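You operate a simulated robot arm through the tools that you are given. There is no shell and no other tool.

The job below is to be done with a simulated robot arm. You get a single attempt, and the scene is never put back.

Task
Set the controls near the top of mould 63. At the end: the white-washer bolt is turned to loose; the blue-washer bolt is turned to loose; the test box dial is turned to zone 1; the test box rocker is set to sensor; whatever was shut is shut again. Leave all else as you found it, and nothing knocked over.

Only the result counts: the job must be done as asked and must still hold three seconds after the hand-in. Knocking over, shifting, dropping, spilling or breaking anything else fails it.

Robot
A 7-joint arm with a three-finger gripper, fixed in place. Base frame: the origin is at the foot of the arm, x ahead of it, y to its left, z up; the work surface is at about z = 0.74. Lengths are in m, angles in rad, forces in N, time in s.
Its first joint turns from -2.897 to 2.897 rad. Payload 2.69 kg.
Tool frame: the origin (TCP) lies between the finger pads and is the grasp point; the fingertips stand 0.03 m ahead of it; z points along the fingers, y is the line along which they close. The gripper opens to 0.128 m. The gripper's body begins 0.117 m behind the TCP.
Orientation is that of the tool frame in the base frame, as [roll, pitch, yaw] about the fixed x, y, z axes, in that order (R = Rz(yaw) Ry(pitch) Rx(roll)). With the fingers straight down and closing along the base's y, the tool's x points along the base's -x, its y along +y and its z along -z.

Tools
- The arm moves only by the tool jog_arm. Its argument "targets" is a list of rows, each a list of 2 entries, a list of its own where there are three numbers: the shift along the tool's x, y, z in m, then the turn, a rotation vector about the tool's x, y, z in rad. In form: [[[dx, dy, dz], [rx, ry, rz]], ...]. A call has 1 to 20 rows; each row is the pose to reach, as a shift and turn from the pose commanded when the call began, along the tool's axes at that moment. "jaw" is the closure, from 0 (fully open) to 1 (shut), set as the call begins (left out, the last holds). A row lasts 0.2 s, in which the tool goes at most 0.05 m and 0.15 rad; a call with a longer step from one row to the next is refused whole, and so is a gripper value outside its range. A pose out of reach is approached as far as the arm can. The call stops where the force on the tool passes 40 N (or 10 N more than at its start, if that is more) or the arm is blocked; 0.2 s more then pass. Each finger halts on what it meets, pressing with about 39 N; the grip force reading is that of the motor and also rises with nothing between the fingers. The clock runs only during rows and for 0.2 s after the last one: add rows that repeat a pose to give the fingers time. It gives the time, the measured TCP pose, the force on the tool (base axes), the opening and the grip force at its end, in the units of the frame above (readings bear some noise), with the torque about the TCP (base axes, N m) and any sound that the robot's microphone picked up, and new pictures: "views" is both (left out), scene, wrist or none.
- Cameras (640 x 400 px; columns grow to the right, rows downward): "scene" is fixed at [0.0433, -0.5035, 1.5196]; the picture's right is [0.24, -0.97, 0.00], its down [-0.59, -0.14, -0.79] and it looks along [0.77, 0.19, -0.61] (base axes); focal length 324 px, centre (320, 200). "wrist" rides on the gripper at [0.058, 0.054, -0.131] in the tool frame; the picture's right is [-0.68, 0.74, 0.00], its down [-0.62, -0.57, -0.55] and it looks along [-0.40, -0.37, 0.84] (tool axes); focal length 234 px, centre (320, 200). There is no depth. A picture from a camera that has moved, and an enlarged one, comes with that camera's place and axes in the base frame and with its lens. The place of the scene camera against the robot may be out by one fixed shift of up to 0.012 m in any direction.
- slide_trunk(by): slides the trunk up (or, below 0, down) by that many m; the arm rides with it, the base frame stays. It gives what a move gives, with no picture.
- inspect(camera, box): a new picture of the part [left, top, right, bottom] of that camera's present view, enlarged. No time passes.
- sign_off(): hands the job in; it is judged then, once.

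Nothing tells you positions but the pictures and the camera data. Unless the task says otherwise, let go and move clear before handing in.

The tools are called after "Request:" as a command line: name --argument value ..., lists and objects as JSON in quotes. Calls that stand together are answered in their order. jog_arm: Moves the arm, as the interface text tells. Its arguments: {"type":"object","properties":{"targets":{"type":"array","items":{"type":"array"}},"jaw":{"type":"number"},"views":{"type":"string","enum":["both","scene","wrist","none"]}},"required":["targets"]} The other tools are called the same way: slide_trunk (by) slides the trunk up or down; inspect (camera, box) takes an enlarged picture of a part of a camera's view; sign_off () hands the job in.

At the start:

```text
time: 0.0
tcp_pos: [0.6781, -0.2707, 1.1225]
tool_rot: [3.141, 0.0, -3.141]
contact_force: [-0.6, -0.5, 0.2]
ft_torque: [0.01, 0.0, -0.01]
finger_gap: 0.1281
finger_force: 0.0
trunk travel left (down, up): [-0.15, 0.2]
```

scene: 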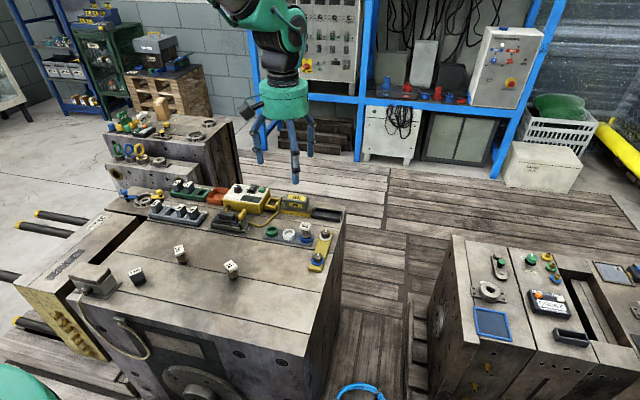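
wrist: 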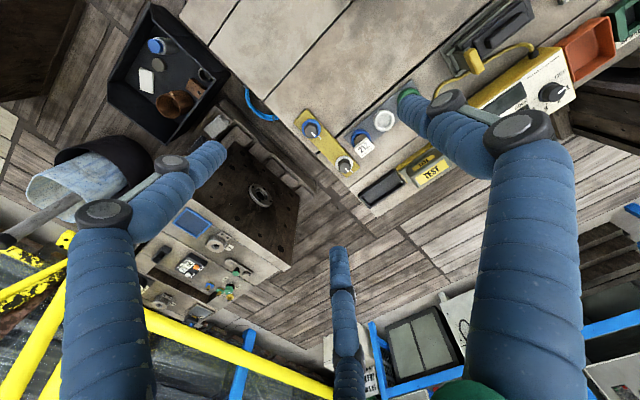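

I see two mould blocks with controls on top; I need to find which is mould 63 and see its details. I'll enlarge several parts of both views first.

Request:
inspect --camera "scene" --box '[100, 170, 360, 290]'

Request:
inspect --camera "scene" --box '[430, 230, 640, 360]'

Request:
inspect --camera "wrist" --box '[280, 0, 640, 220]'

Request:
inspect --camera "scene" --box '[200, 170, 360, 270]'

Request:
inspect --camera "scene" --box '[0, 230, 360, 400]'

Request:
inspect --camera "scene" --box '[90, 100, 250, 200]'

```text
2.46 times, centred on (230, 230) of scene
camera zoom: at [0.0433, -0.5035, 1.5196], right [0.24, -0.97, 0.0], down [-0.59, -0.14, -0.79], along [0.77, 0.19, -0.61], focal length 798 px, centre (542, 126)
```

zoom: 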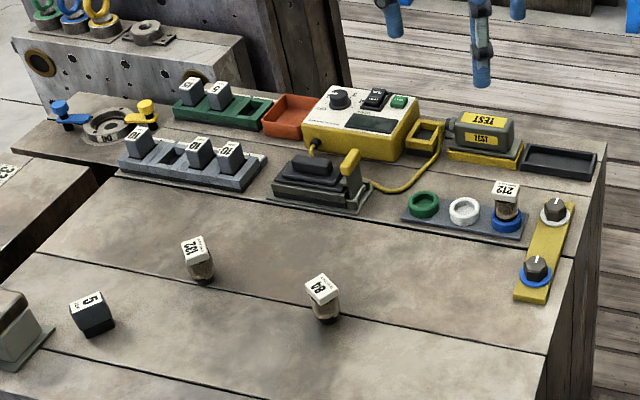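

```text
3.05 times, centred on (535, 295) of scene
camera zoom: at [0.0433, -0.5035, 1.5196], right [0.24, -0.97, 0.0], down [-0.59, -0.14, -0.79], along [0.77, 0.19, -0.61], focal length 988 px, centre (-335, -90)
```

zoom: 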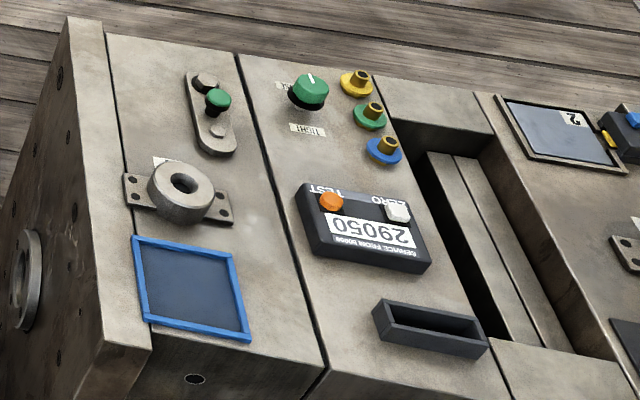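

```text
1.78 times, centred on (460, 110) of wrist
camera zoom: at [0.6193, -0.2169, 1.2537], right [0.68, 0.74, 0.0], down [0.62, -0.57, 0.55], along [0.4, -0.37, -0.84], focal length 416 px, centre (71, 360)
```

zoom: 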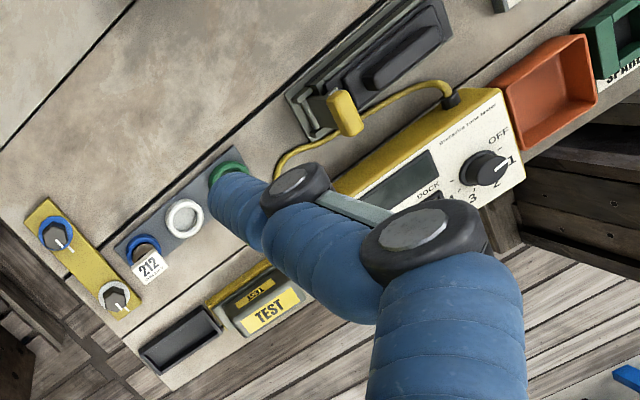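

```text
4.00 times, centred on (280, 220) of scene
camera zoom: at [0.0433, -0.5035, 1.5196], right [0.24, -0.97, 0.0], down [-0.59, -0.14, -0.79], along [0.77, 0.19, -0.61], focal length 1297 px, centre (480, 120)
```

zoom: 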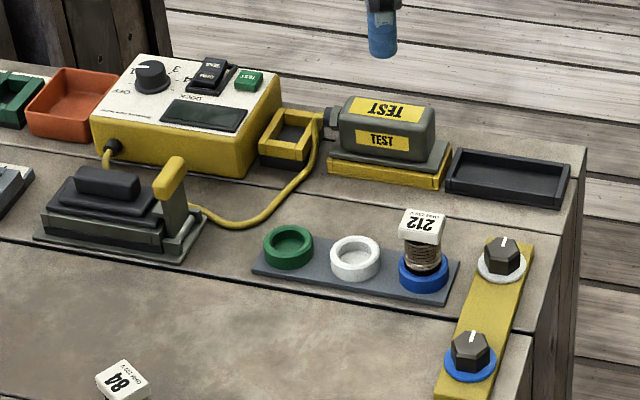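

```text
1.78 times, centred on (180, 315) of scene
camera zoom: at [0.0433, -0.5035, 1.5196], right [0.24, -0.97, 0.0], down [-0.59, -0.14, -0.79], along [0.77, 0.19, -0.61], focal length 576 px, centre (569, -4)
```

zoom: 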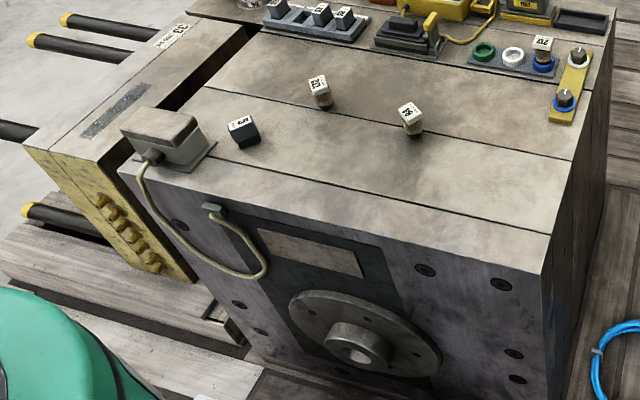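

```text
4.00 times, centred on (170, 150) of scene
camera zoom: at [0.0433, -0.5035, 1.5196], right [0.24, -0.97, 0.0], down [-0.59, -0.14, -0.79], along [0.77, 0.19, -0.61], focal length 1297 px, centre (920, 400)
```

zoom: 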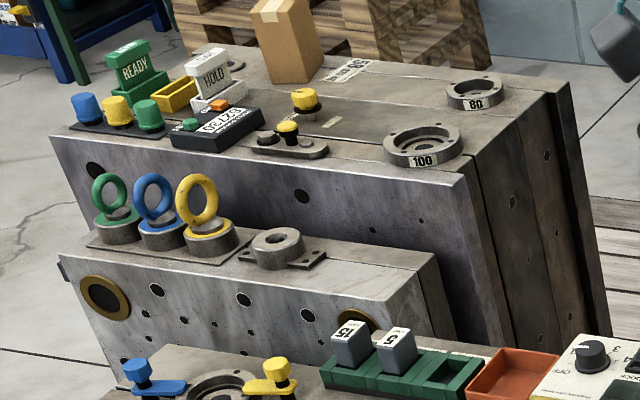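

The labels that identify the moulds need reading. I'll enlarge them.

Request:
inspect --camera "scene" --box '[70, 205, 130, 245]'

Request:
inspect --camera "scene" --box '[165, 105, 205, 135]'

Request:
inspect --camera "scene" --box '[590, 250, 640, 320]'

Request:
inspect --camera "scene" --box '[215, 175, 275, 225]'

Request:
inspect --camera "scene" --box '[285, 220, 345, 280]'

Request:
inspect --camera "wrist" --box '[280, 90, 400, 190]'

Request:
inspect --camera "wrist" --box '[500, 40, 600, 130]'

Request:
inspect --camera "wrist" --box '[100, 100, 330, 330]'

```text
10.00 times, centred on (100, 225) of scene
camera zoom: at [0.0433, -0.5035, 1.5196], right [0.24, -0.97, 0.0], down [-0.59, -0.14, -0.79], along [0.77, 0.19, -0.61], focal length 3242 px, centre (2520, -50)
```

zoom: 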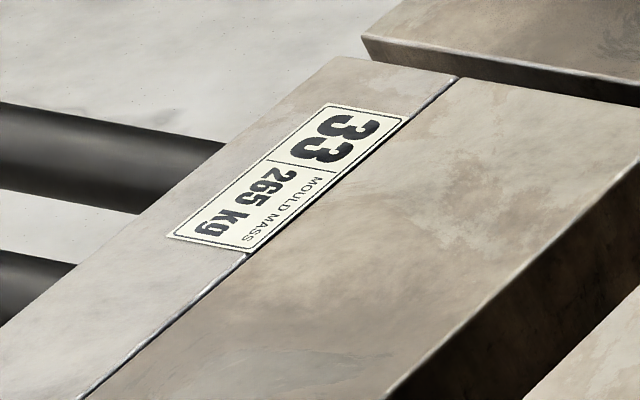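

```text
13.33 times, centred on (185, 120) of scene
camera zoom: at [0.0433, -0.5035, 1.5196], right [0.24, -0.97, 0.0], down [-0.59, -0.14, -0.79], along [0.77, 0.19, -0.61], focal length 4323 px, centre (2120, 1267)
```

zoom: 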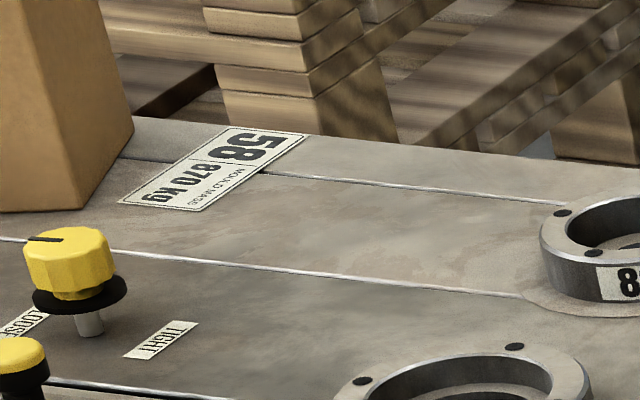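

```text
5.71 times, centred on (615, 285) of scene
camera zoom: at [0.0433, -0.5035, 1.5196], right [0.24, -0.97, 0.0], down [-0.59, -0.14, -0.79], along [0.77, 0.19, -0.61], focal length 1852 px, centre (-1366, -286)
```

zoom: 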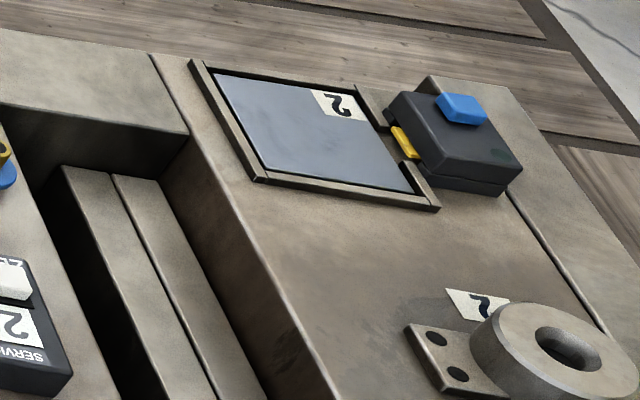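

```text
8.00 times, centred on (245, 200) of scene
camera zoom: at [0.0433, -0.5035, 1.5196], right [0.24, -0.97, 0.0], down [-0.59, -0.14, -0.79], along [0.77, 0.19, -0.61], focal length 2594 px, centre (920, 200)
```

zoom: 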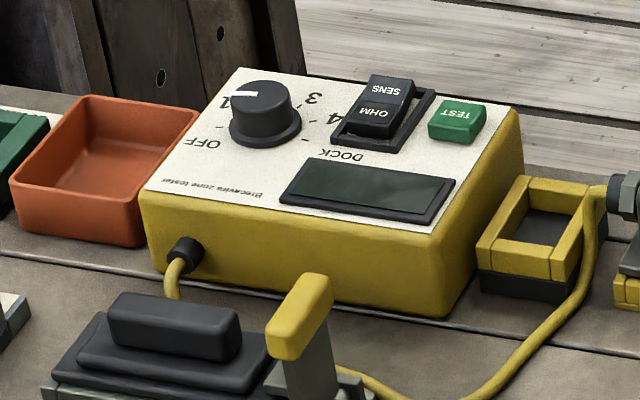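

```text
6.67 times, centred on (315, 250) of scene
camera zoom: at [0.0433, -0.5035, 1.5196], right [0.24, -0.97, 0.0], down [-0.59, -0.14, -0.79], along [0.77, 0.19, -0.61], focal length 2161 px, centre (353, -133)
```

zoom: 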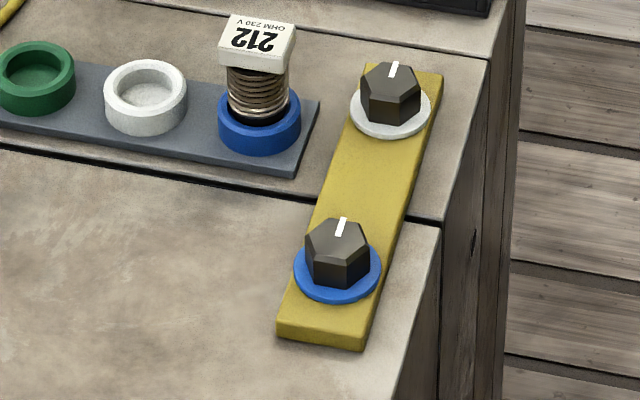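

```text
4.00 times, centred on (340, 140) of wrist
camera zoom: at [0.6193, -0.2169, 1.2537], right [0.68, 0.74, 0.0], down [0.62, -0.57, 0.55], along [0.4, -0.37, -0.84], focal length 937 px, centre (240, 440)
```

zoom: 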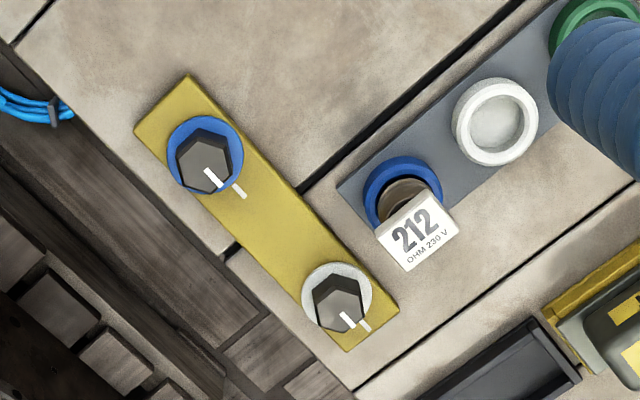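

```text
4.44 times, centred on (550, 85) of wrist
camera zoom: at [0.6193, -0.2169, 1.2537], right [0.68, 0.74, 0.0], down [0.62, -0.57, 0.55], along [0.4, -0.37, -0.84], focal length 1041 px, centre (-702, 711)
```

zoom: 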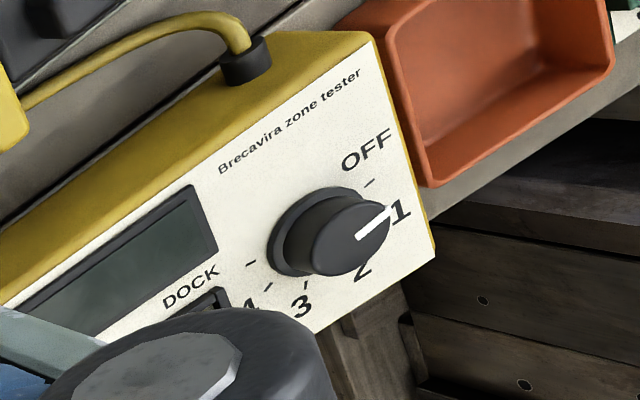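

```text
1.74 times, centred on (215, 215) of wrist
camera zoom: at [0.6193, -0.2169, 1.2537], right [0.68, 0.74, 0.0], down [0.62, -0.57, 0.55], along [0.4, -0.37, -0.84], focal length 407 px, centre (503, 174)
```

zoom: 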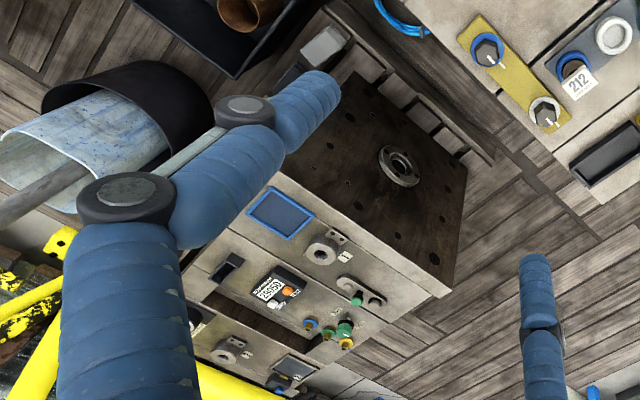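

The front block carries the yellow strap with the white-washer bolt (≈0.82, -0.33) and blue-washer bolt (≈0.71, -0.33), and the yellow zone tester with dial (≈0.95, 0.045) and rocker (≈0.97, -0.005). I'll bring the hand above the strap for a closer look at the marks.

Request:
jog_arm --targets '[[[-0.02, -0.014, 0.035], [0, 0, 0]], [[-0.04, -0.028, 0.07], [0, 0, 0]], [[-0.06, -0.042, 0.105], [0, 0, 0]], [[-0.08, -0.056, 0.14], [0, 0, 0]], [[-0.09, -0.06, 0.17], [0, 0, 0]], [[-0.09, -0.06, 0.17], [0, 0, 0]]]' --jaw 0

```text
time: 1.4
tcp_pos: [0.7693, -0.3304, 0.9468]
tool_rot: [3.141, 0.0, 3.141]
contact_force: [0.3, -0.3, -0.5]
ft_torque: [0.04, 0.06, 0.01]
finger_gap: 0.1276
finger_force: 0.0
trunk travel left (down, up): [-0.15, 0.2]
camera wrist: at [0.7109, -0.2757, 1.0793], right [0.68, 0.74, 0.0], down [0.62, -0.57, 0.55], along [0.4, -0.37, -0.84], focal length 234 px, centre (320, 200)
```

scene: 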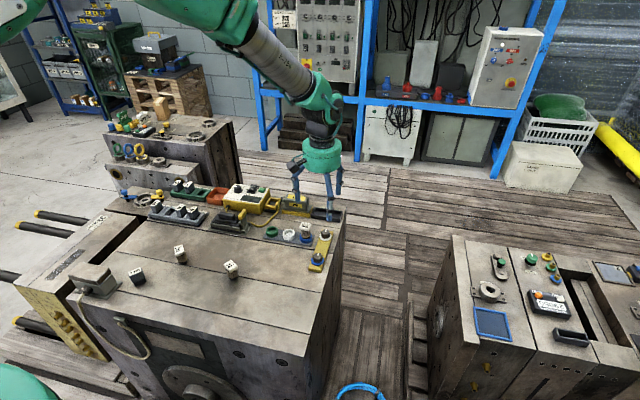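
wrist: 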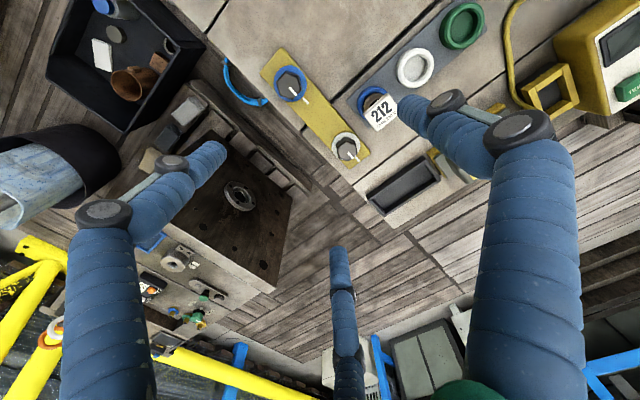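

The strap bolts have pointers with white ticks beside them; the hand looks three-fingered in the pictures. I'll enlarge the strap and also test closing the jaw in free air to see how the fingers really move.

Request:
inspect --camera "wrist" --box '[250, 40, 390, 190]'

Request:
jog_arm --targets '[[[0, 0, 0], [0, 0, 0]], [[0, 0, 0], [0, 0, 0]], [[0, 0, 0], [0, 0, 0]], [[0, 0, 0], [0, 0, 0]]]' --jaw 1

```text
2.67 times, centred on (320, 115) of wrist
camera zoom: at [0.7109, -0.2757, 1.0793], right [0.68, 0.74, 0.0], down [0.62, -0.57, 0.55], along [0.4, -0.37, -0.84], focal length 624 px, centre (320, 427)
```

zoom: 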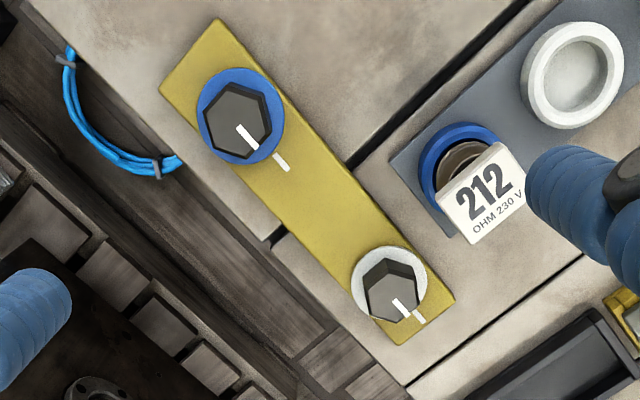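

```text
time: 2.4
tcp_pos: [0.7694, -0.3297, 0.9499]
tool_rot: [-3.14, 0.001, -3.14]
contact_force: [0.2, 0.9, -0.2]
ft_torque: [0.02, -0.01, 0.03]
finger_gap: 0.0023
finger_force: 31.1
trunk travel left (down, up): [-0.15, 0.2]
camera wrist: at [0.7103, -0.2755, 1.0801], right [0.68, 0.74, 0.0], down [0.62, -0.57, 0.55], along [0.4, -0.37, -0.84], focal length 234 px, centre (320, 200)
```

scene: 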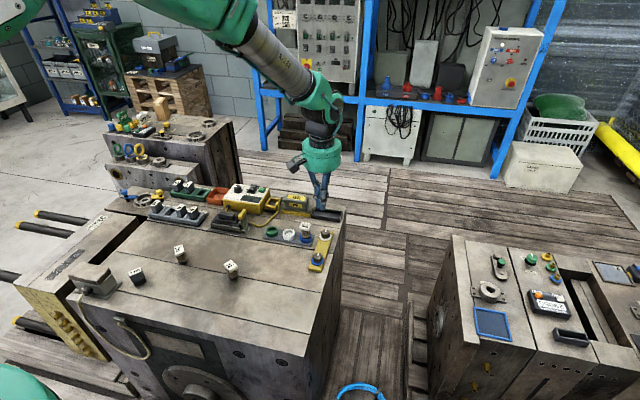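
wrist: 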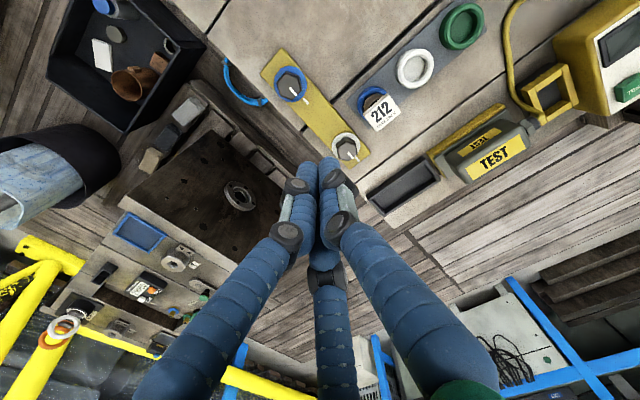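

The fingers close concentrically onto the TCP axis. Now I'll zoom hard on the bolts and the tester from this pose to read marks.

Request:
inspect --camera "wrist" --box '[265, 60, 325, 105]'

Request:
inspect --camera "wrist" --box '[320, 125, 380, 170]'

Request:
inspect --camera "scene" --box '[300, 225, 340, 275]'

Request:
inspect --camera "scene" --box '[220, 180, 270, 212]'

Request:
inspect --camera "scene" --box '[525, 245, 575, 275]'

Request:
inspect --camera "scene" --box '[110, 105, 190, 145]'

Request:
inspect --camera "scene" --box '[100, 175, 170, 215]'

```text
8.89 times, centred on (295, 82) of wrist
camera zoom: at [0.7103, -0.2755, 1.0801], right [0.68, 0.74, 0.0], down [0.62, -0.57, 0.55], along [0.4, -0.37, -0.84], focal length 2082 px, centre (542, 1244)
```

zoom: 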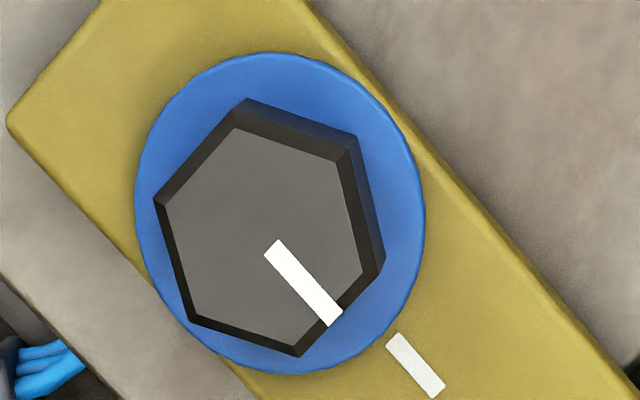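

```text
8.89 times, centred on (350, 148) of wrist
camera zoom: at [0.7103, -0.2755, 1.0801], right [0.68, 0.74, 0.0], down [0.62, -0.57, 0.55], along [0.4, -0.37, -0.84], focal length 2082 px, centre (53, 667)
```

zoom: 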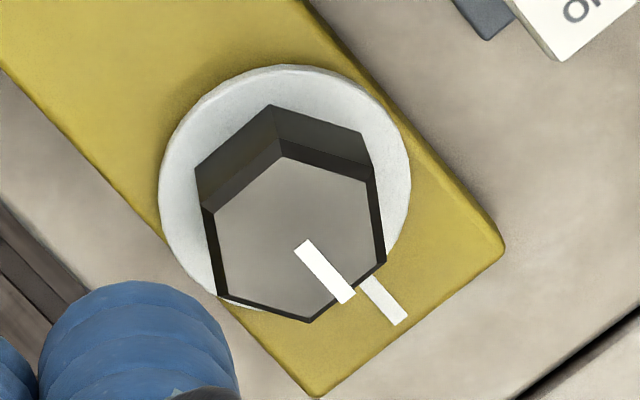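

```text
8.00 times, centred on (320, 250) of scene
camera zoom: at [0.0433, -0.5035, 1.5196], right [0.24, -0.97, 0.0], down [-0.59, -0.14, -0.79], along [0.77, 0.19, -0.61], focal length 2594 px, centre (320, -200)
```

zoom: 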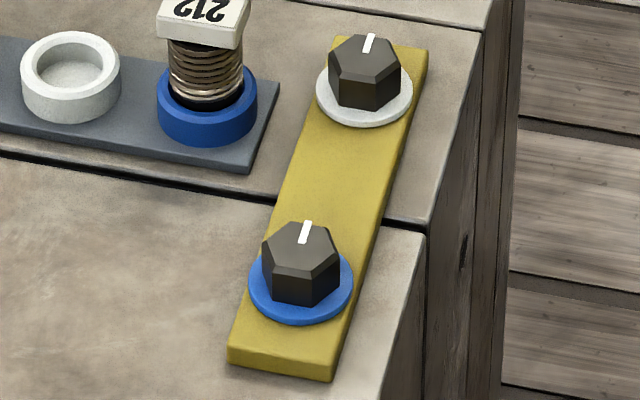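

```text
12.50 times, centred on (245, 196) of scene
camera zoom: at [0.0433, -0.5035, 1.5196], right [0.24, -0.97, 0.0], down [-0.59, -0.14, -0.79], along [0.77, 0.19, -0.61], focal length 4052 px, centre (1258, 250)
```

zoom: 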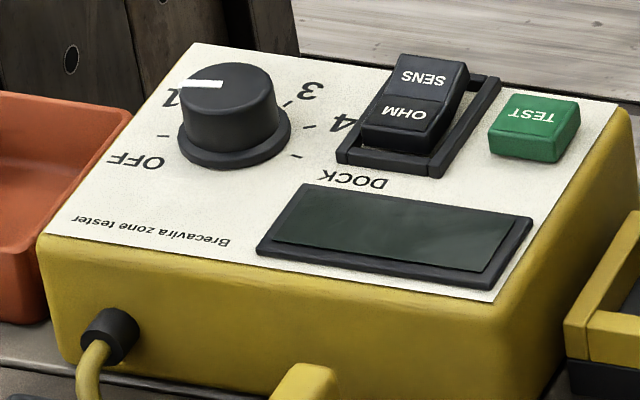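

```text
12.80 times, centred on (550, 260) of scene
camera zoom: at [0.0433, -0.5035, 1.5196], right [0.24, -0.97, 0.0], down [-0.59, -0.14, -0.79], along [0.77, 0.19, -0.61], focal length 4150 px, centre (-2624, -568)
```

zoom: 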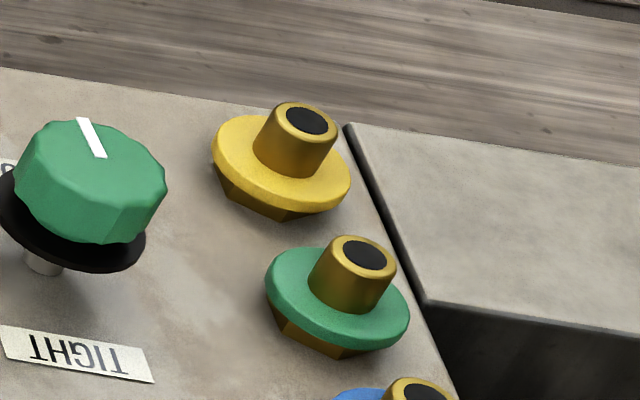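

```text
8.00 times, centred on (150, 125) of scene
camera zoom: at [0.0433, -0.5035, 1.5196], right [0.24, -0.97, 0.0], down [-0.59, -0.14, -0.79], along [0.77, 0.19, -0.61], focal length 2594 px, centre (1680, 800)
```

zoom: 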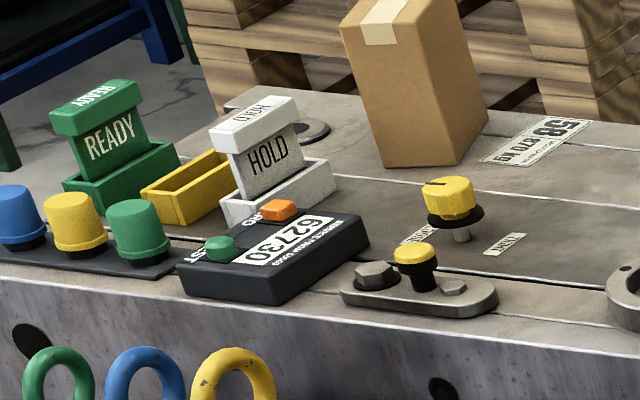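

```text
9.14 times, centred on (135, 195) of scene
camera zoom: at [0.0433, -0.5035, 1.5196], right [0.24, -0.97, 0.0], down [-0.59, -0.14, -0.79], along [0.77, 0.19, -0.61], focal length 2964 px, centre (2011, 246)
```

zoom: 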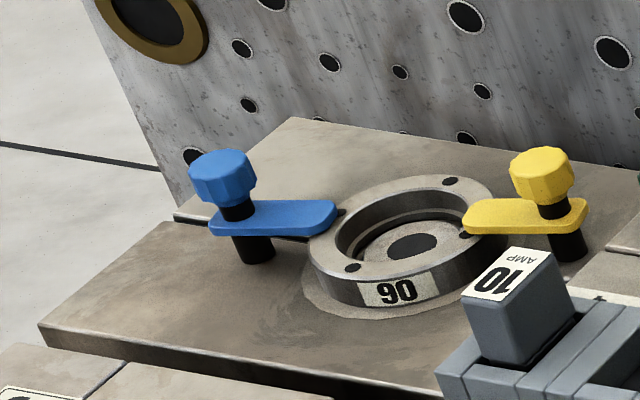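

The dial pointer sits at OFF (zone positions are 40° apart, zone 1 is 40° clockwise), the rocker is pressed on OHM, and both bolts point along the strap at their ticks. I'll now hover over the blue-washer bolt with the jaws partly open and turned 30° so the pads meet hex flats.

Request:
jog_arm --targets '[[[0.014, 0, 0.01], [0, 0, 0.131]], [[0.028, 0, 0.03], [0, 0, 0.262]], [[0.042, 0, 0.055], [0, 0, 0.393]], [[0.055, 0, 0.08], [0, 0, 0.5236]], [[0.055, 0, 0.08], [0, 0, 0.5236]]]' --jaw 0.55

Request:
inspect --camera "scene" --box '[140, 190, 210, 230]'

```text
time: 3.6
tcp_pos: [0.7115, -0.3292, 0.8741]
tool_rot: [3.141, 0.001, 2.616]
contact_force: [0.4, 0.5, -0.5]
ft_torque: [0.01, 0.0, -0.04]
finger_gap: 0.0577
finger_force: 0.0
trunk travel left (down, up): [-0.15, 0.2]
camera wrist: at [0.6888, -0.2535, 1.0043], right [0.95, 0.3, 0.0], down [0.25, -0.8, 0.55], along [0.16, -0.52, -0.84], focal length 234 px, centre (320, 200)
```

scene: 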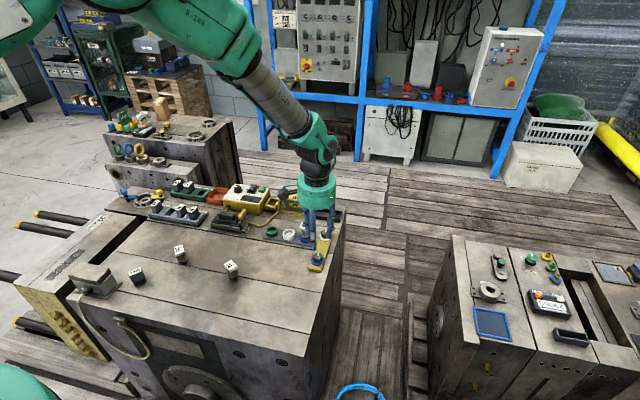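
wrist: 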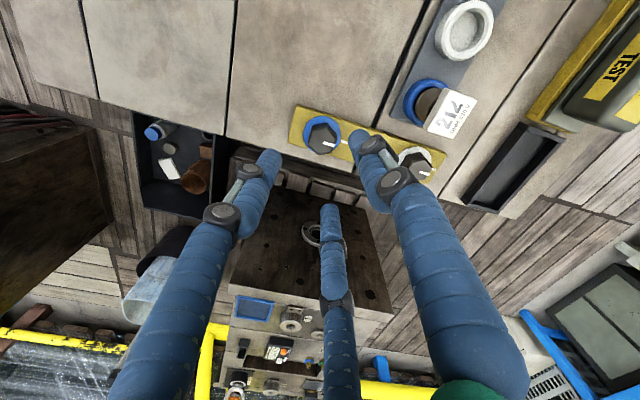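

```text
9.14 times, centred on (175, 210) of scene
camera zoom: at [0.0433, -0.5035, 1.5196], right [0.24, -0.97, 0.0], down [-0.59, -0.14, -0.79], along [0.77, 0.19, -0.61], focal length 2964 px, centre (1646, 109)
```

zoom: 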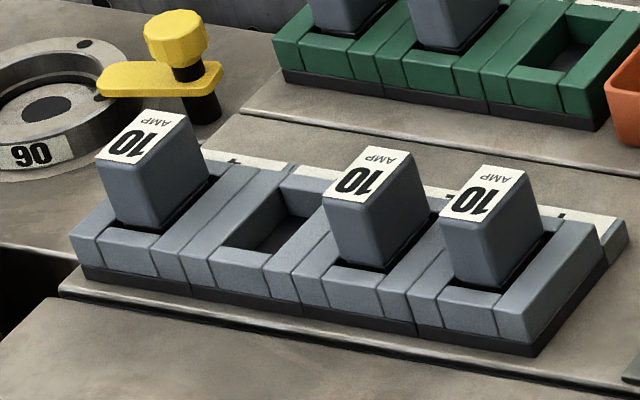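

The blue-washer bolt shows almost exactly under the tool axis. I'll zoom to refine the alignment before descending.

Request:
inspect --camera "wrist" --box '[280, 100, 380, 170]'

Request:
inspect --camera "scene" --box '[290, 180, 350, 280]'

```text
5.71 times, centred on (330, 135) of wrist
camera zoom: at [0.6888, -0.2535, 1.0043], right [0.95, 0.3, 0.0], down [0.25, -0.8, 0.55], along [0.16, -0.52, -0.84], focal length 1338 px, centre (263, 571)
```

zoom: 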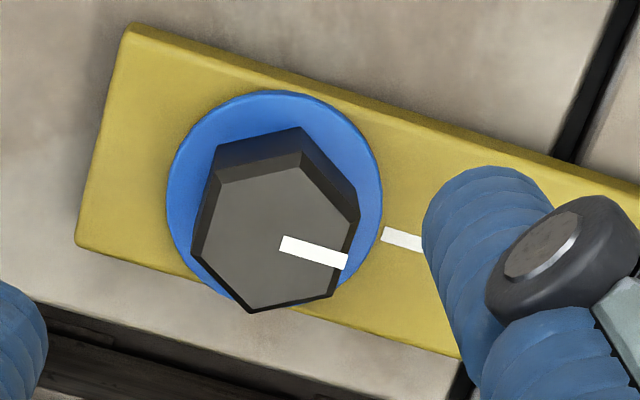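

```text
4.00 times, centred on (320, 230) of scene
camera zoom: at [0.0433, -0.5035, 1.5196], right [0.24, -0.97, 0.0], down [-0.59, -0.14, -0.79], along [0.77, 0.19, -0.61], focal length 1297 px, centre (320, 80)
```

zoom: 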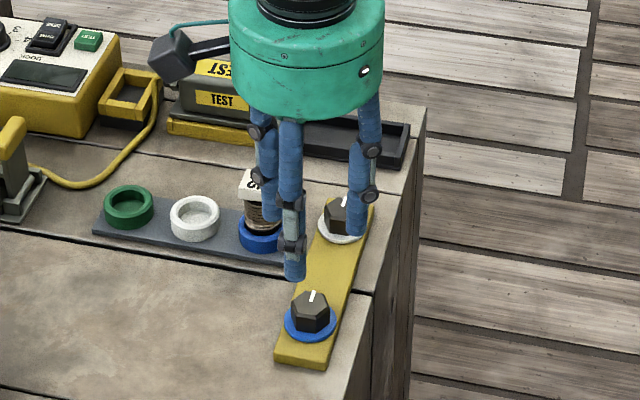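

The bolt axis is about 3 mm further in x than the tool axis. I'll correct that and lower the open fingers around the hex head, stopping with the tips a few mm above the washer.

Request:
jog_arm --targets '[[[-0.003, 0.0006, 0.0], [0, 0, 0]], [[-0.003, 0.0006, 0.025], [0, 0, 0]], [[-0.003, 0.0006, 0.045], [0, 0, 0]], [[-0.003, 0.0006, 0.06], [0, 0, 0]], [[-0.003, 0.0006, 0.07], [0, 0, 0]], [[-0.003, 0.0006, 0.08], [0, 0, 0]], [[-0.003, 0.0006, 0.088], [0, 0, 0]], [[-0.003, 0.0006, 0.088], [0, 0, 0]]]'

Request:
inspect --camera "scene" --box '[290, 220, 350, 280]'

Request:
inspect --camera "wrist" --box '[250, 130, 390, 230]'

```text
time: 5.4
tcp_pos: [0.7173, -0.3317, 0.7847]
tool_rot: [-3.141, -0.001, 2.617]
contact_force: [0.1, 0.2, 0.5]
ft_torque: [0.0, 0.04, -0.01]
finger_gap: 0.0576
finger_force: 0.1
trunk travel left (down, up): [-0.15, 0.2]
camera wrist: at [0.6926, -0.256, 0.9157], right [0.95, 0.3, 0.0], down [0.25, -0.8, 0.55], along [0.16, -0.52, -0.84], focal length 234 px, centre (320, 200)
```

scene: 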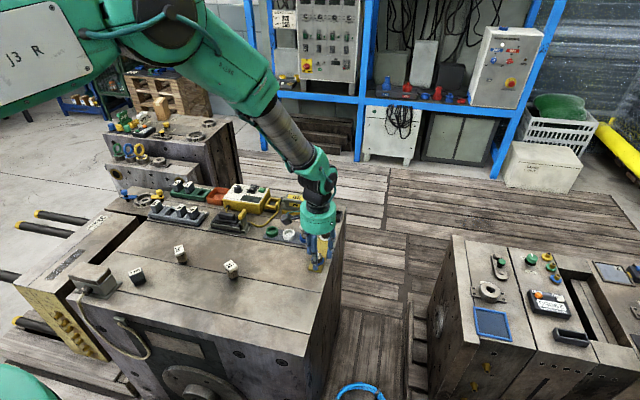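
wrist: 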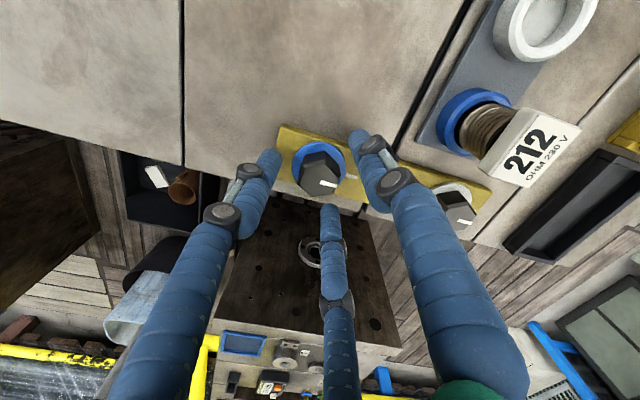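

```text
6.67 times, centred on (320, 250) of scene
camera zoom: at [0.0433, -0.5035, 1.5196], right [0.24, -0.97, 0.0], down [-0.59, -0.14, -0.79], along [0.77, 0.19, -0.61], focal length 2161 px, centre (320, -133)
```

zoom: 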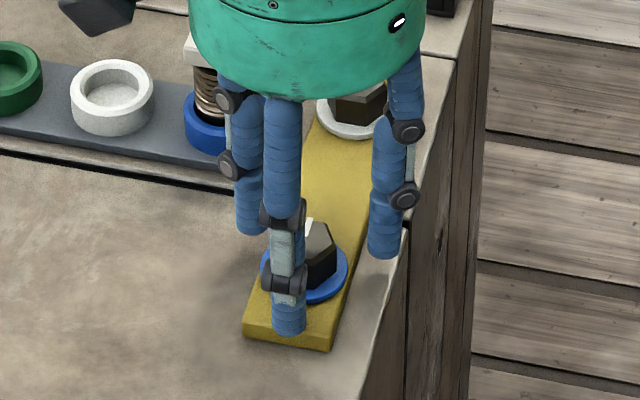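

```text
4.00 times, centred on (320, 180) of wrist
camera zoom: at [0.6926, -0.256, 0.9157], right [0.95, 0.3, 0.0], down [0.25, -0.8, 0.55], along [0.16, -0.52, -0.84], focal length 937 px, centre (320, 280)
```

zoom: 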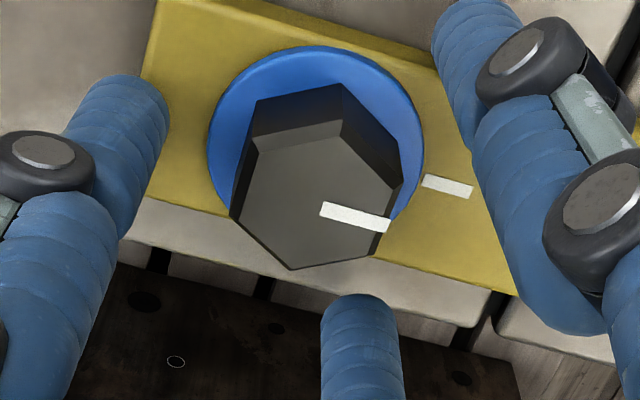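

The hex is centred between the fingers and overlap is about 1 cm. I'll lower 4 mm more and close on the bolt.

Request:
jog_arm --targets '[[[0, 0, 0.004], [0, 0, 0]], [[0, 0, 0.004], [0, 0, 0]]]' --views "none"

Request:
jog_arm --targets '[[[0, 0, 0], [0, 0, 0]], [[0, 0, 0], [0, 0, 0]], [[0, 0, 0], [0, 0, 0]]]' --jaw 1 --views "both"

Request:
inspect --camera "wrist" --box '[250, 130, 390, 230]'

```text
time: 6.0
tcp_pos: [0.7164, -0.3326, 0.7808]
tool_rot: [-3.141, 0.0, 2.619]
contact_force: [-0.2, 1.2, 5.4]
ft_torque: [0.05, 0.21, -0.09]
finger_gap: 0.058
finger_force: 0.5
trunk travel left (down, up): [-0.15, 0.2]
```

```text
time: 6.8
tcp_pos: [0.7154, -0.3305, 0.7808]
tool_rot: [-3.14, 0.0, 2.619]
contact_force: [-3.4, 22.2, 14.5]
ft_torque: [0.87, 0.38, 0.02]
finger_gap: 0.027
finger_force: 44.9
trunk travel left (down, up): [-0.15, 0.2]
camera wrist: at [0.6911, -0.2542, 0.9125], right [0.95, 0.3, 0.0], down [0.25, -0.8, 0.55], along [0.16, -0.52, -0.84], focal length 234 px, centre (320, 200)
```

scene: 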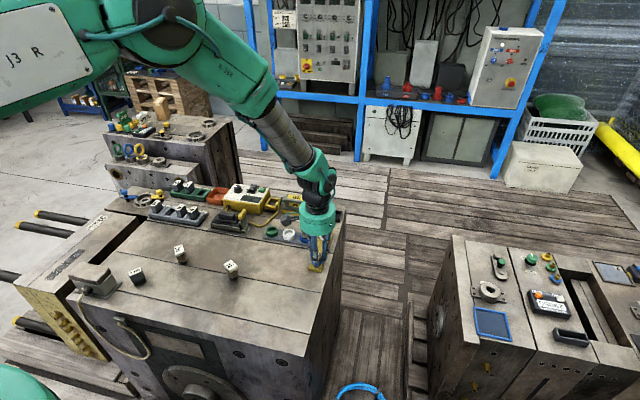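
wrist: 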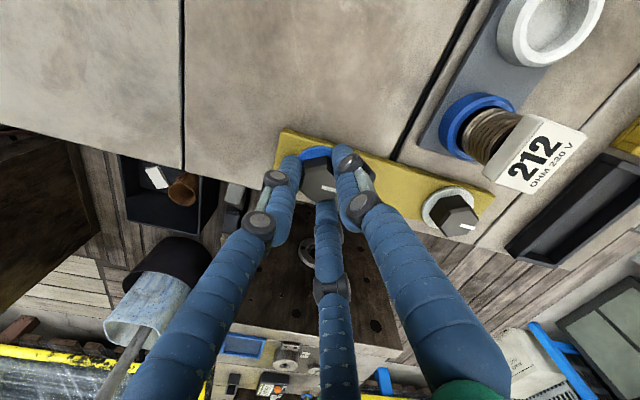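

```text
4.00 times, centred on (320, 180) of wrist
camera zoom: at [0.6911, -0.2542, 0.9125], right [0.95, 0.3, 0.0], down [0.25, -0.8, 0.55], along [0.16, -0.52, -0.84], focal length 937 px, centre (320, 280)
```

zoom: 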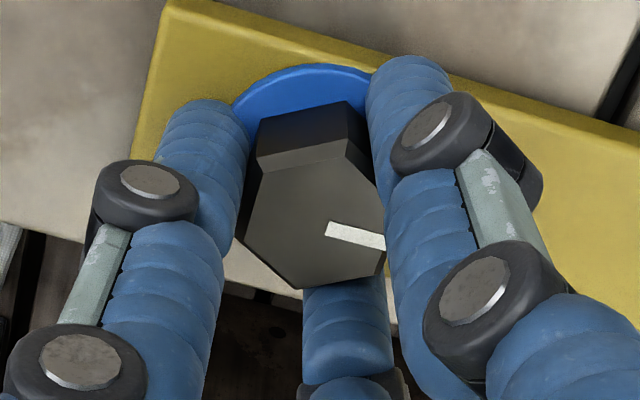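

Gripped with 27 mm across the flats, but there's about 22 N of side load and some downward contact. I'll ease the pose up 3 mm and 2 mm toward +y to relax it before turning.

Request:
jog_arm --targets '[[[0.0005, 0.0009, -0.002], [0, 0, 0]], [[0.001, 0.0017, -0.003], [0, 0, 0]], [[0.001, 0.0017, -0.003], [0, 0, 0]]]' --views "none"

```text
time: 7.6
tcp_pos: [0.7148, -0.3308, 0.7825]
tool_rot: [3.141, -0.001, 2.618]
contact_force: [3.3, 3.2, -20.3]
ft_torque: [-0.19, -0.52, 0.02]
finger_gap: 0.027
finger_force: 44.8
trunk travel left (down, up): [-0.15, 0.2]
```

Side load is gone; I'll return ~1.7 mm down to neutral and begin turning counter-clockwise (loosen), watching torque and sound.

Request:
jog_arm --targets '[[[0, 0, 0.0017], [0, 0, 0]], [[0, 0, 0.0017], [0, 0, -0.08]], [[0, 0, 0.0017], [0, 0, -0.16]], [[0, 0, 0.0017], [0, 0, -0.24]], [[0, 0, 0.0017], [0, 0, -0.32]], [[0, 0, 0.0017], [0, 0, -0.4]]]' --views "wrist"

Request:
inspect --camera "wrist" --box '[250, 130, 390, 230]'

```text
time: 9.0
tcp_pos: [0.7149, -0.3296, 0.7834]
tool_rot: [3.142, 0.001, 3.019]
contact_force: [-16.8, -6.9, -3.2]
ft_torque: [-0.21, 0.72, -0.01]
finger_gap: 0.027
finger_force: 45.5
trunk travel left (down, up): [-0.15, 0.2]
camera wrist: at [0.6635, -0.2694, 0.9134], right [0.76, 0.65, 0.0], down [0.54, -0.64, 0.55], along [0.36, -0.42, -0.84], focal length 234 px, centre (320, 200)
```

wrist: 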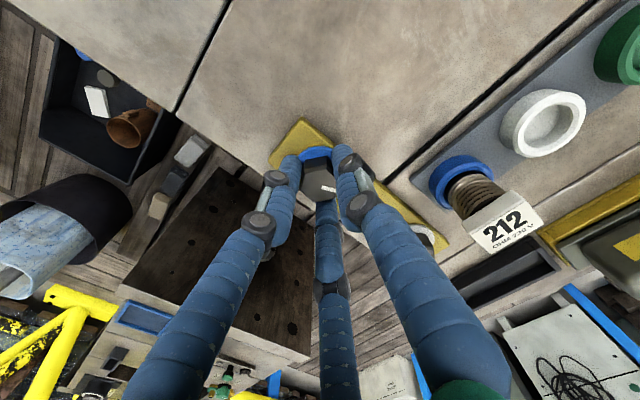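

```text
4.00 times, centred on (320, 180) of wrist
camera zoom: at [0.6635, -0.2694, 0.9134], right [0.76, 0.65, 0.0], down [0.54, -0.64, 0.55], along [0.36, -0.42, -0.84], focal length 937 px, centre (320, 280)
```

zoom: 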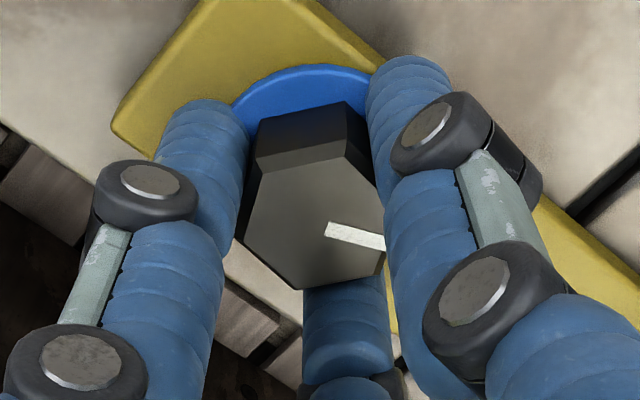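

The bolt turns with the fingers and feels free, but side load has crept up to ~18 N, so the bolt's centre is a few mm off the tool axis. I'll correct for that and keep turning counter-clockwise.

Request:
jog_arm --targets '[[[0.0014, -0.0009, 0], [0, 0, 0]], [[0.0016, -0.0013, 0], [0, 0, -0.1]], [[0.0019, -0.0017, 0], [0, 0, -0.2]], [[0.0022, -0.0022, 0], [0, 0, -0.3]], [[0.0025, -0.0027, 0], [0, 0, -0.4]]]' --views "none"

```text
time: 10.2
tcp_pos: [0.7147, -0.3305, 0.7814]
tool_rot: [-3.141, 0.002, -2.884]
contact_force: [4.5, 5.6, -4.4]
ft_torque: [1.03, -0.6, 0.0]
finger_gap: 0.0272
finger_force: 45.2
trunk travel left (down, up): [-0.15, 0.2]
stopped in row 5: the force on the tool passed its limit at 42 N (the readings are from after the stop); the commanded pose is now the measured one
```

The turn stopped on force at about 45° total; it may be an end stop or side load. I'll look at the pointer.

Request:
jog_arm --targets '[[[0, 0, 0], [0, 0, 0]]]' --views "both"

Request:
inspect --camera "wrist" --box '[250, 130, 390, 230]'

Request:
inspect --camera "scene" --box '[290, 220, 350, 280]'

```text
time: 10.6
tcp_pos: [0.7145, -0.3297, 0.7817]
tool_rot: [-3.14, 0.0, -2.883]
contact_force: [7.4, 12.7, -3.5]
ft_torque: [0.44, -0.29, -0.04]
finger_gap: 0.027
finger_force: 45.6
trunk travel left (down, up): [-0.15, 0.2]
camera wrist: at [0.6441, -0.2929, 0.9136], right [0.47, 0.88, 0.0], down [0.74, -0.39, 0.55], along [0.49, -0.26, -0.83], focal length 234 px, centre (320, 200)
```

scene: 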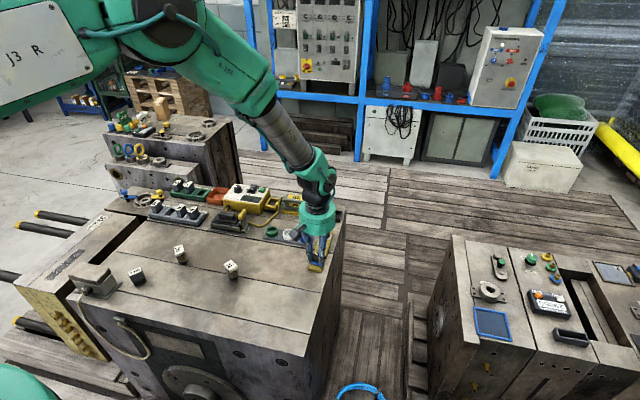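
wrist: 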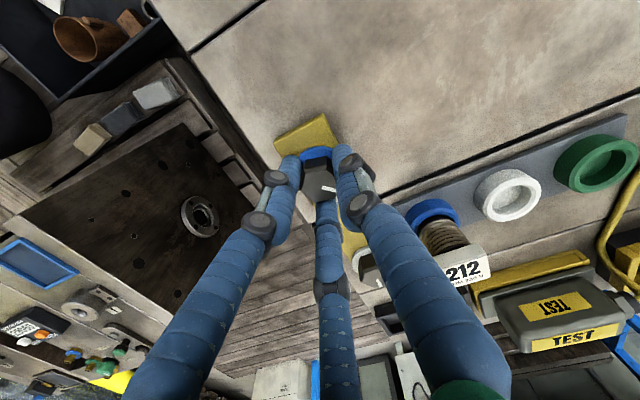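

```text
4.00 times, centred on (320, 180) of wrist
camera zoom: at [0.6441, -0.2929, 0.9136], right [0.47, 0.88, 0.0], down [0.74, -0.39, 0.55], along [0.49, -0.26, -0.83], focal length 937 px, centre (320, 280)
```

zoom: 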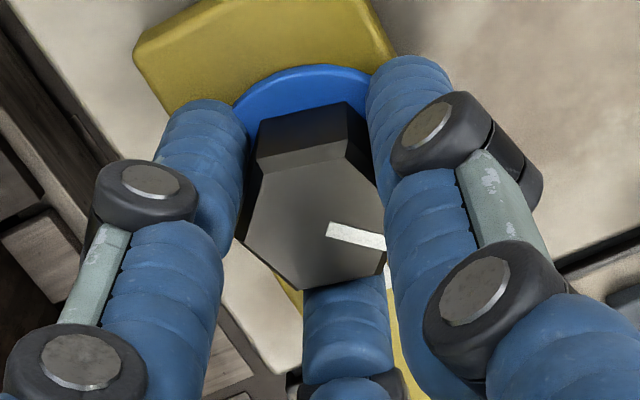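

```text
6.67 times, centred on (320, 250) of scene
camera zoom: at [0.0433, -0.5035, 1.5196], right [0.24, -0.97, 0.0], down [-0.59, -0.14, -0.79], along [0.77, 0.19, -0.61], focal length 2161 px, centre (320, -133)
```

zoom: 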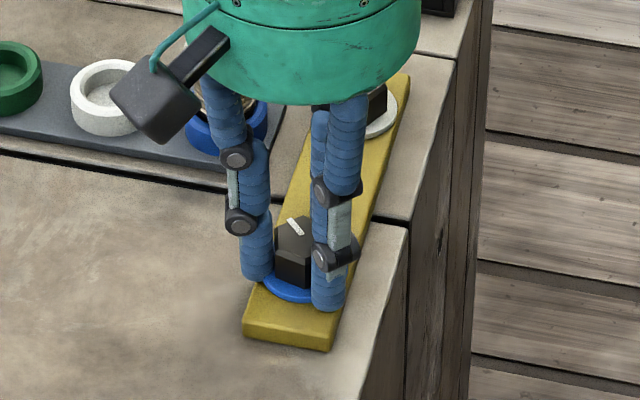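

The bolt still moves with the hand (about 45° so far). I'll relax the side load and continue in small steps, watching the torque about z.

Request:
jog_arm --targets '[[[-0.0007, 0.0008, 0], [0, 0, 0]], [[-0.0007, 0.0008, 0], [0, 0, -0.06]], [[-0.0007, 0.0008, 0], [0, 0, -0.12]]]' --views "none"

```text
time: 11.4
tcp_pos: [0.7152, -0.3298, 0.7829]
tool_rot: [3.141, 0.001, -2.762]
contact_force: [-3.5, -8.7, -6.3]
ft_torque: [-0.31, 0.4, -0.02]
finger_gap: 0.0273
finger_force: 45.4
trunk travel left (down, up): [-0.15, 0.2]
```

No rotational resistance, so it wasn't an end stop. Continuing in small increments.

Request:
jog_arm --targets '[[[0.0002, -0.0007, 0], [0, 0, -0.06]], [[0.0002, -0.0007, 0], [0, 0, -0.12]], [[0.0002, -0.0007, 0], [0, 0, -0.18]]]' --views "none"

```text
time: 12.2
tcp_pos: [0.716, -0.3308, 0.7825]
tool_rot: [-3.141, 0.002, -2.582]
contact_force: [-11.4, 2.4, 5.6]
ft_torque: [0.22, 0.54, -0.01]
finger_gap: 0.0268
finger_force: 44.7
trunk travel left (down, up): [-0.15, 0.2]
```

Request:
jog_arm --targets '[[[0.0007, 0.0007, 0], [0, 0, -0.06]], [[0.0007, 0.0007, 0], [0, 0, -0.12]], [[0.0007, 0.0007, 0], [0, 0, -0.18]], [[0.0007, 0.0007, 0], [0, 0, -0.24]]]' --views "none"

```text
time: 13.2
tcp_pos: [0.7136, -0.3304, 0.7839]
tool_rot: [-3.138, 0.002, -2.341]
contact_force: [2.8, 12.7, -1.6]
ft_torque: [0.52, -0.24, -0.03]
finger_gap: 0.0273
finger_force: 44.7
trunk travel left (down, up): [-0.15, 0.2]
```

Request:
jog_arm --targets '[[[-0.0008, 0.0005, 0], [0, 0, -0.06]], [[-0.0008, 0.0005, 0], [0, 0, -0.12]], [[-0.0008, 0.0005, 0], [0, 0, -0.18]], [[-0.0008, 0.0005, 0], [0, 0, -0.25]]]' --views "both"

Request:
inspect --camera "scene" --box '[290, 220, 350, 280]'

Request:
inspect --camera "wrist" --box '[250, 130, 390, 230]'

```text
time: 14.2
tcp_pos: [0.714, -0.3295, 0.7823]
tool_rot: [-3.138, 0.002, -2.094]
contact_force: [1.2, 3.5, 1.8]
ft_torque: [-0.15, -0.31, 0.0]
finger_gap: 0.027
finger_force: 45.2
trunk travel left (down, up): [-0.15, 0.2]
camera wrist: at [0.6386, -0.3538, 0.9141], right [-0.3, 0.95, 0.0], down [0.8, 0.25, 0.55], along [0.53, 0.16, -0.83], focal length 234 px, centre (320, 200)
```

scene: 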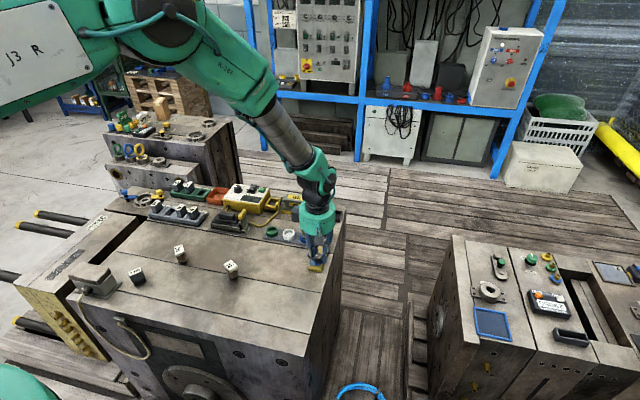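
wrist: 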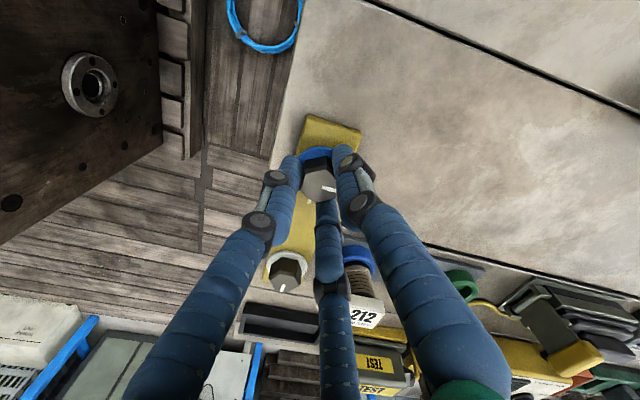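

```text
6.67 times, centred on (320, 250) of scene
camera zoom: at [0.0433, -0.5035, 1.5196], right [0.24, -0.97, 0.0], down [-0.59, -0.14, -0.79], along [0.77, 0.19, -0.61], focal length 2161 px, centre (320, -133)
```

zoom: 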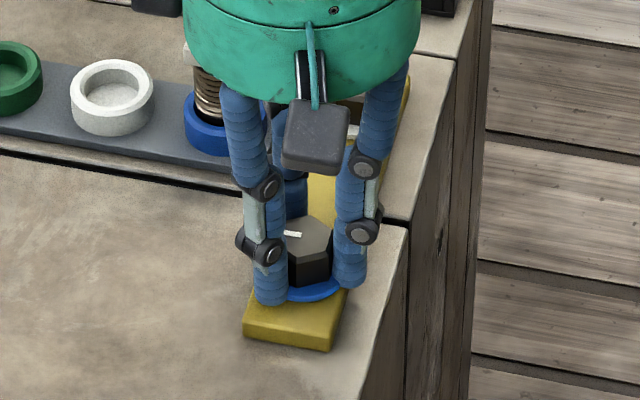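

```text
4.00 times, centred on (320, 180) of wrist
camera zoom: at [0.6386, -0.3538, 0.9141], right [-0.3, 0.95, 0.0], down [0.8, 0.25, 0.55], along [0.53, 0.16, -0.83], focal length 937 px, centre (320, 280)
```

zoom: 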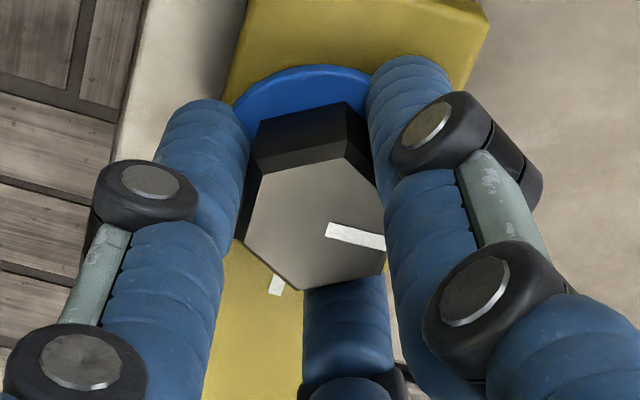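

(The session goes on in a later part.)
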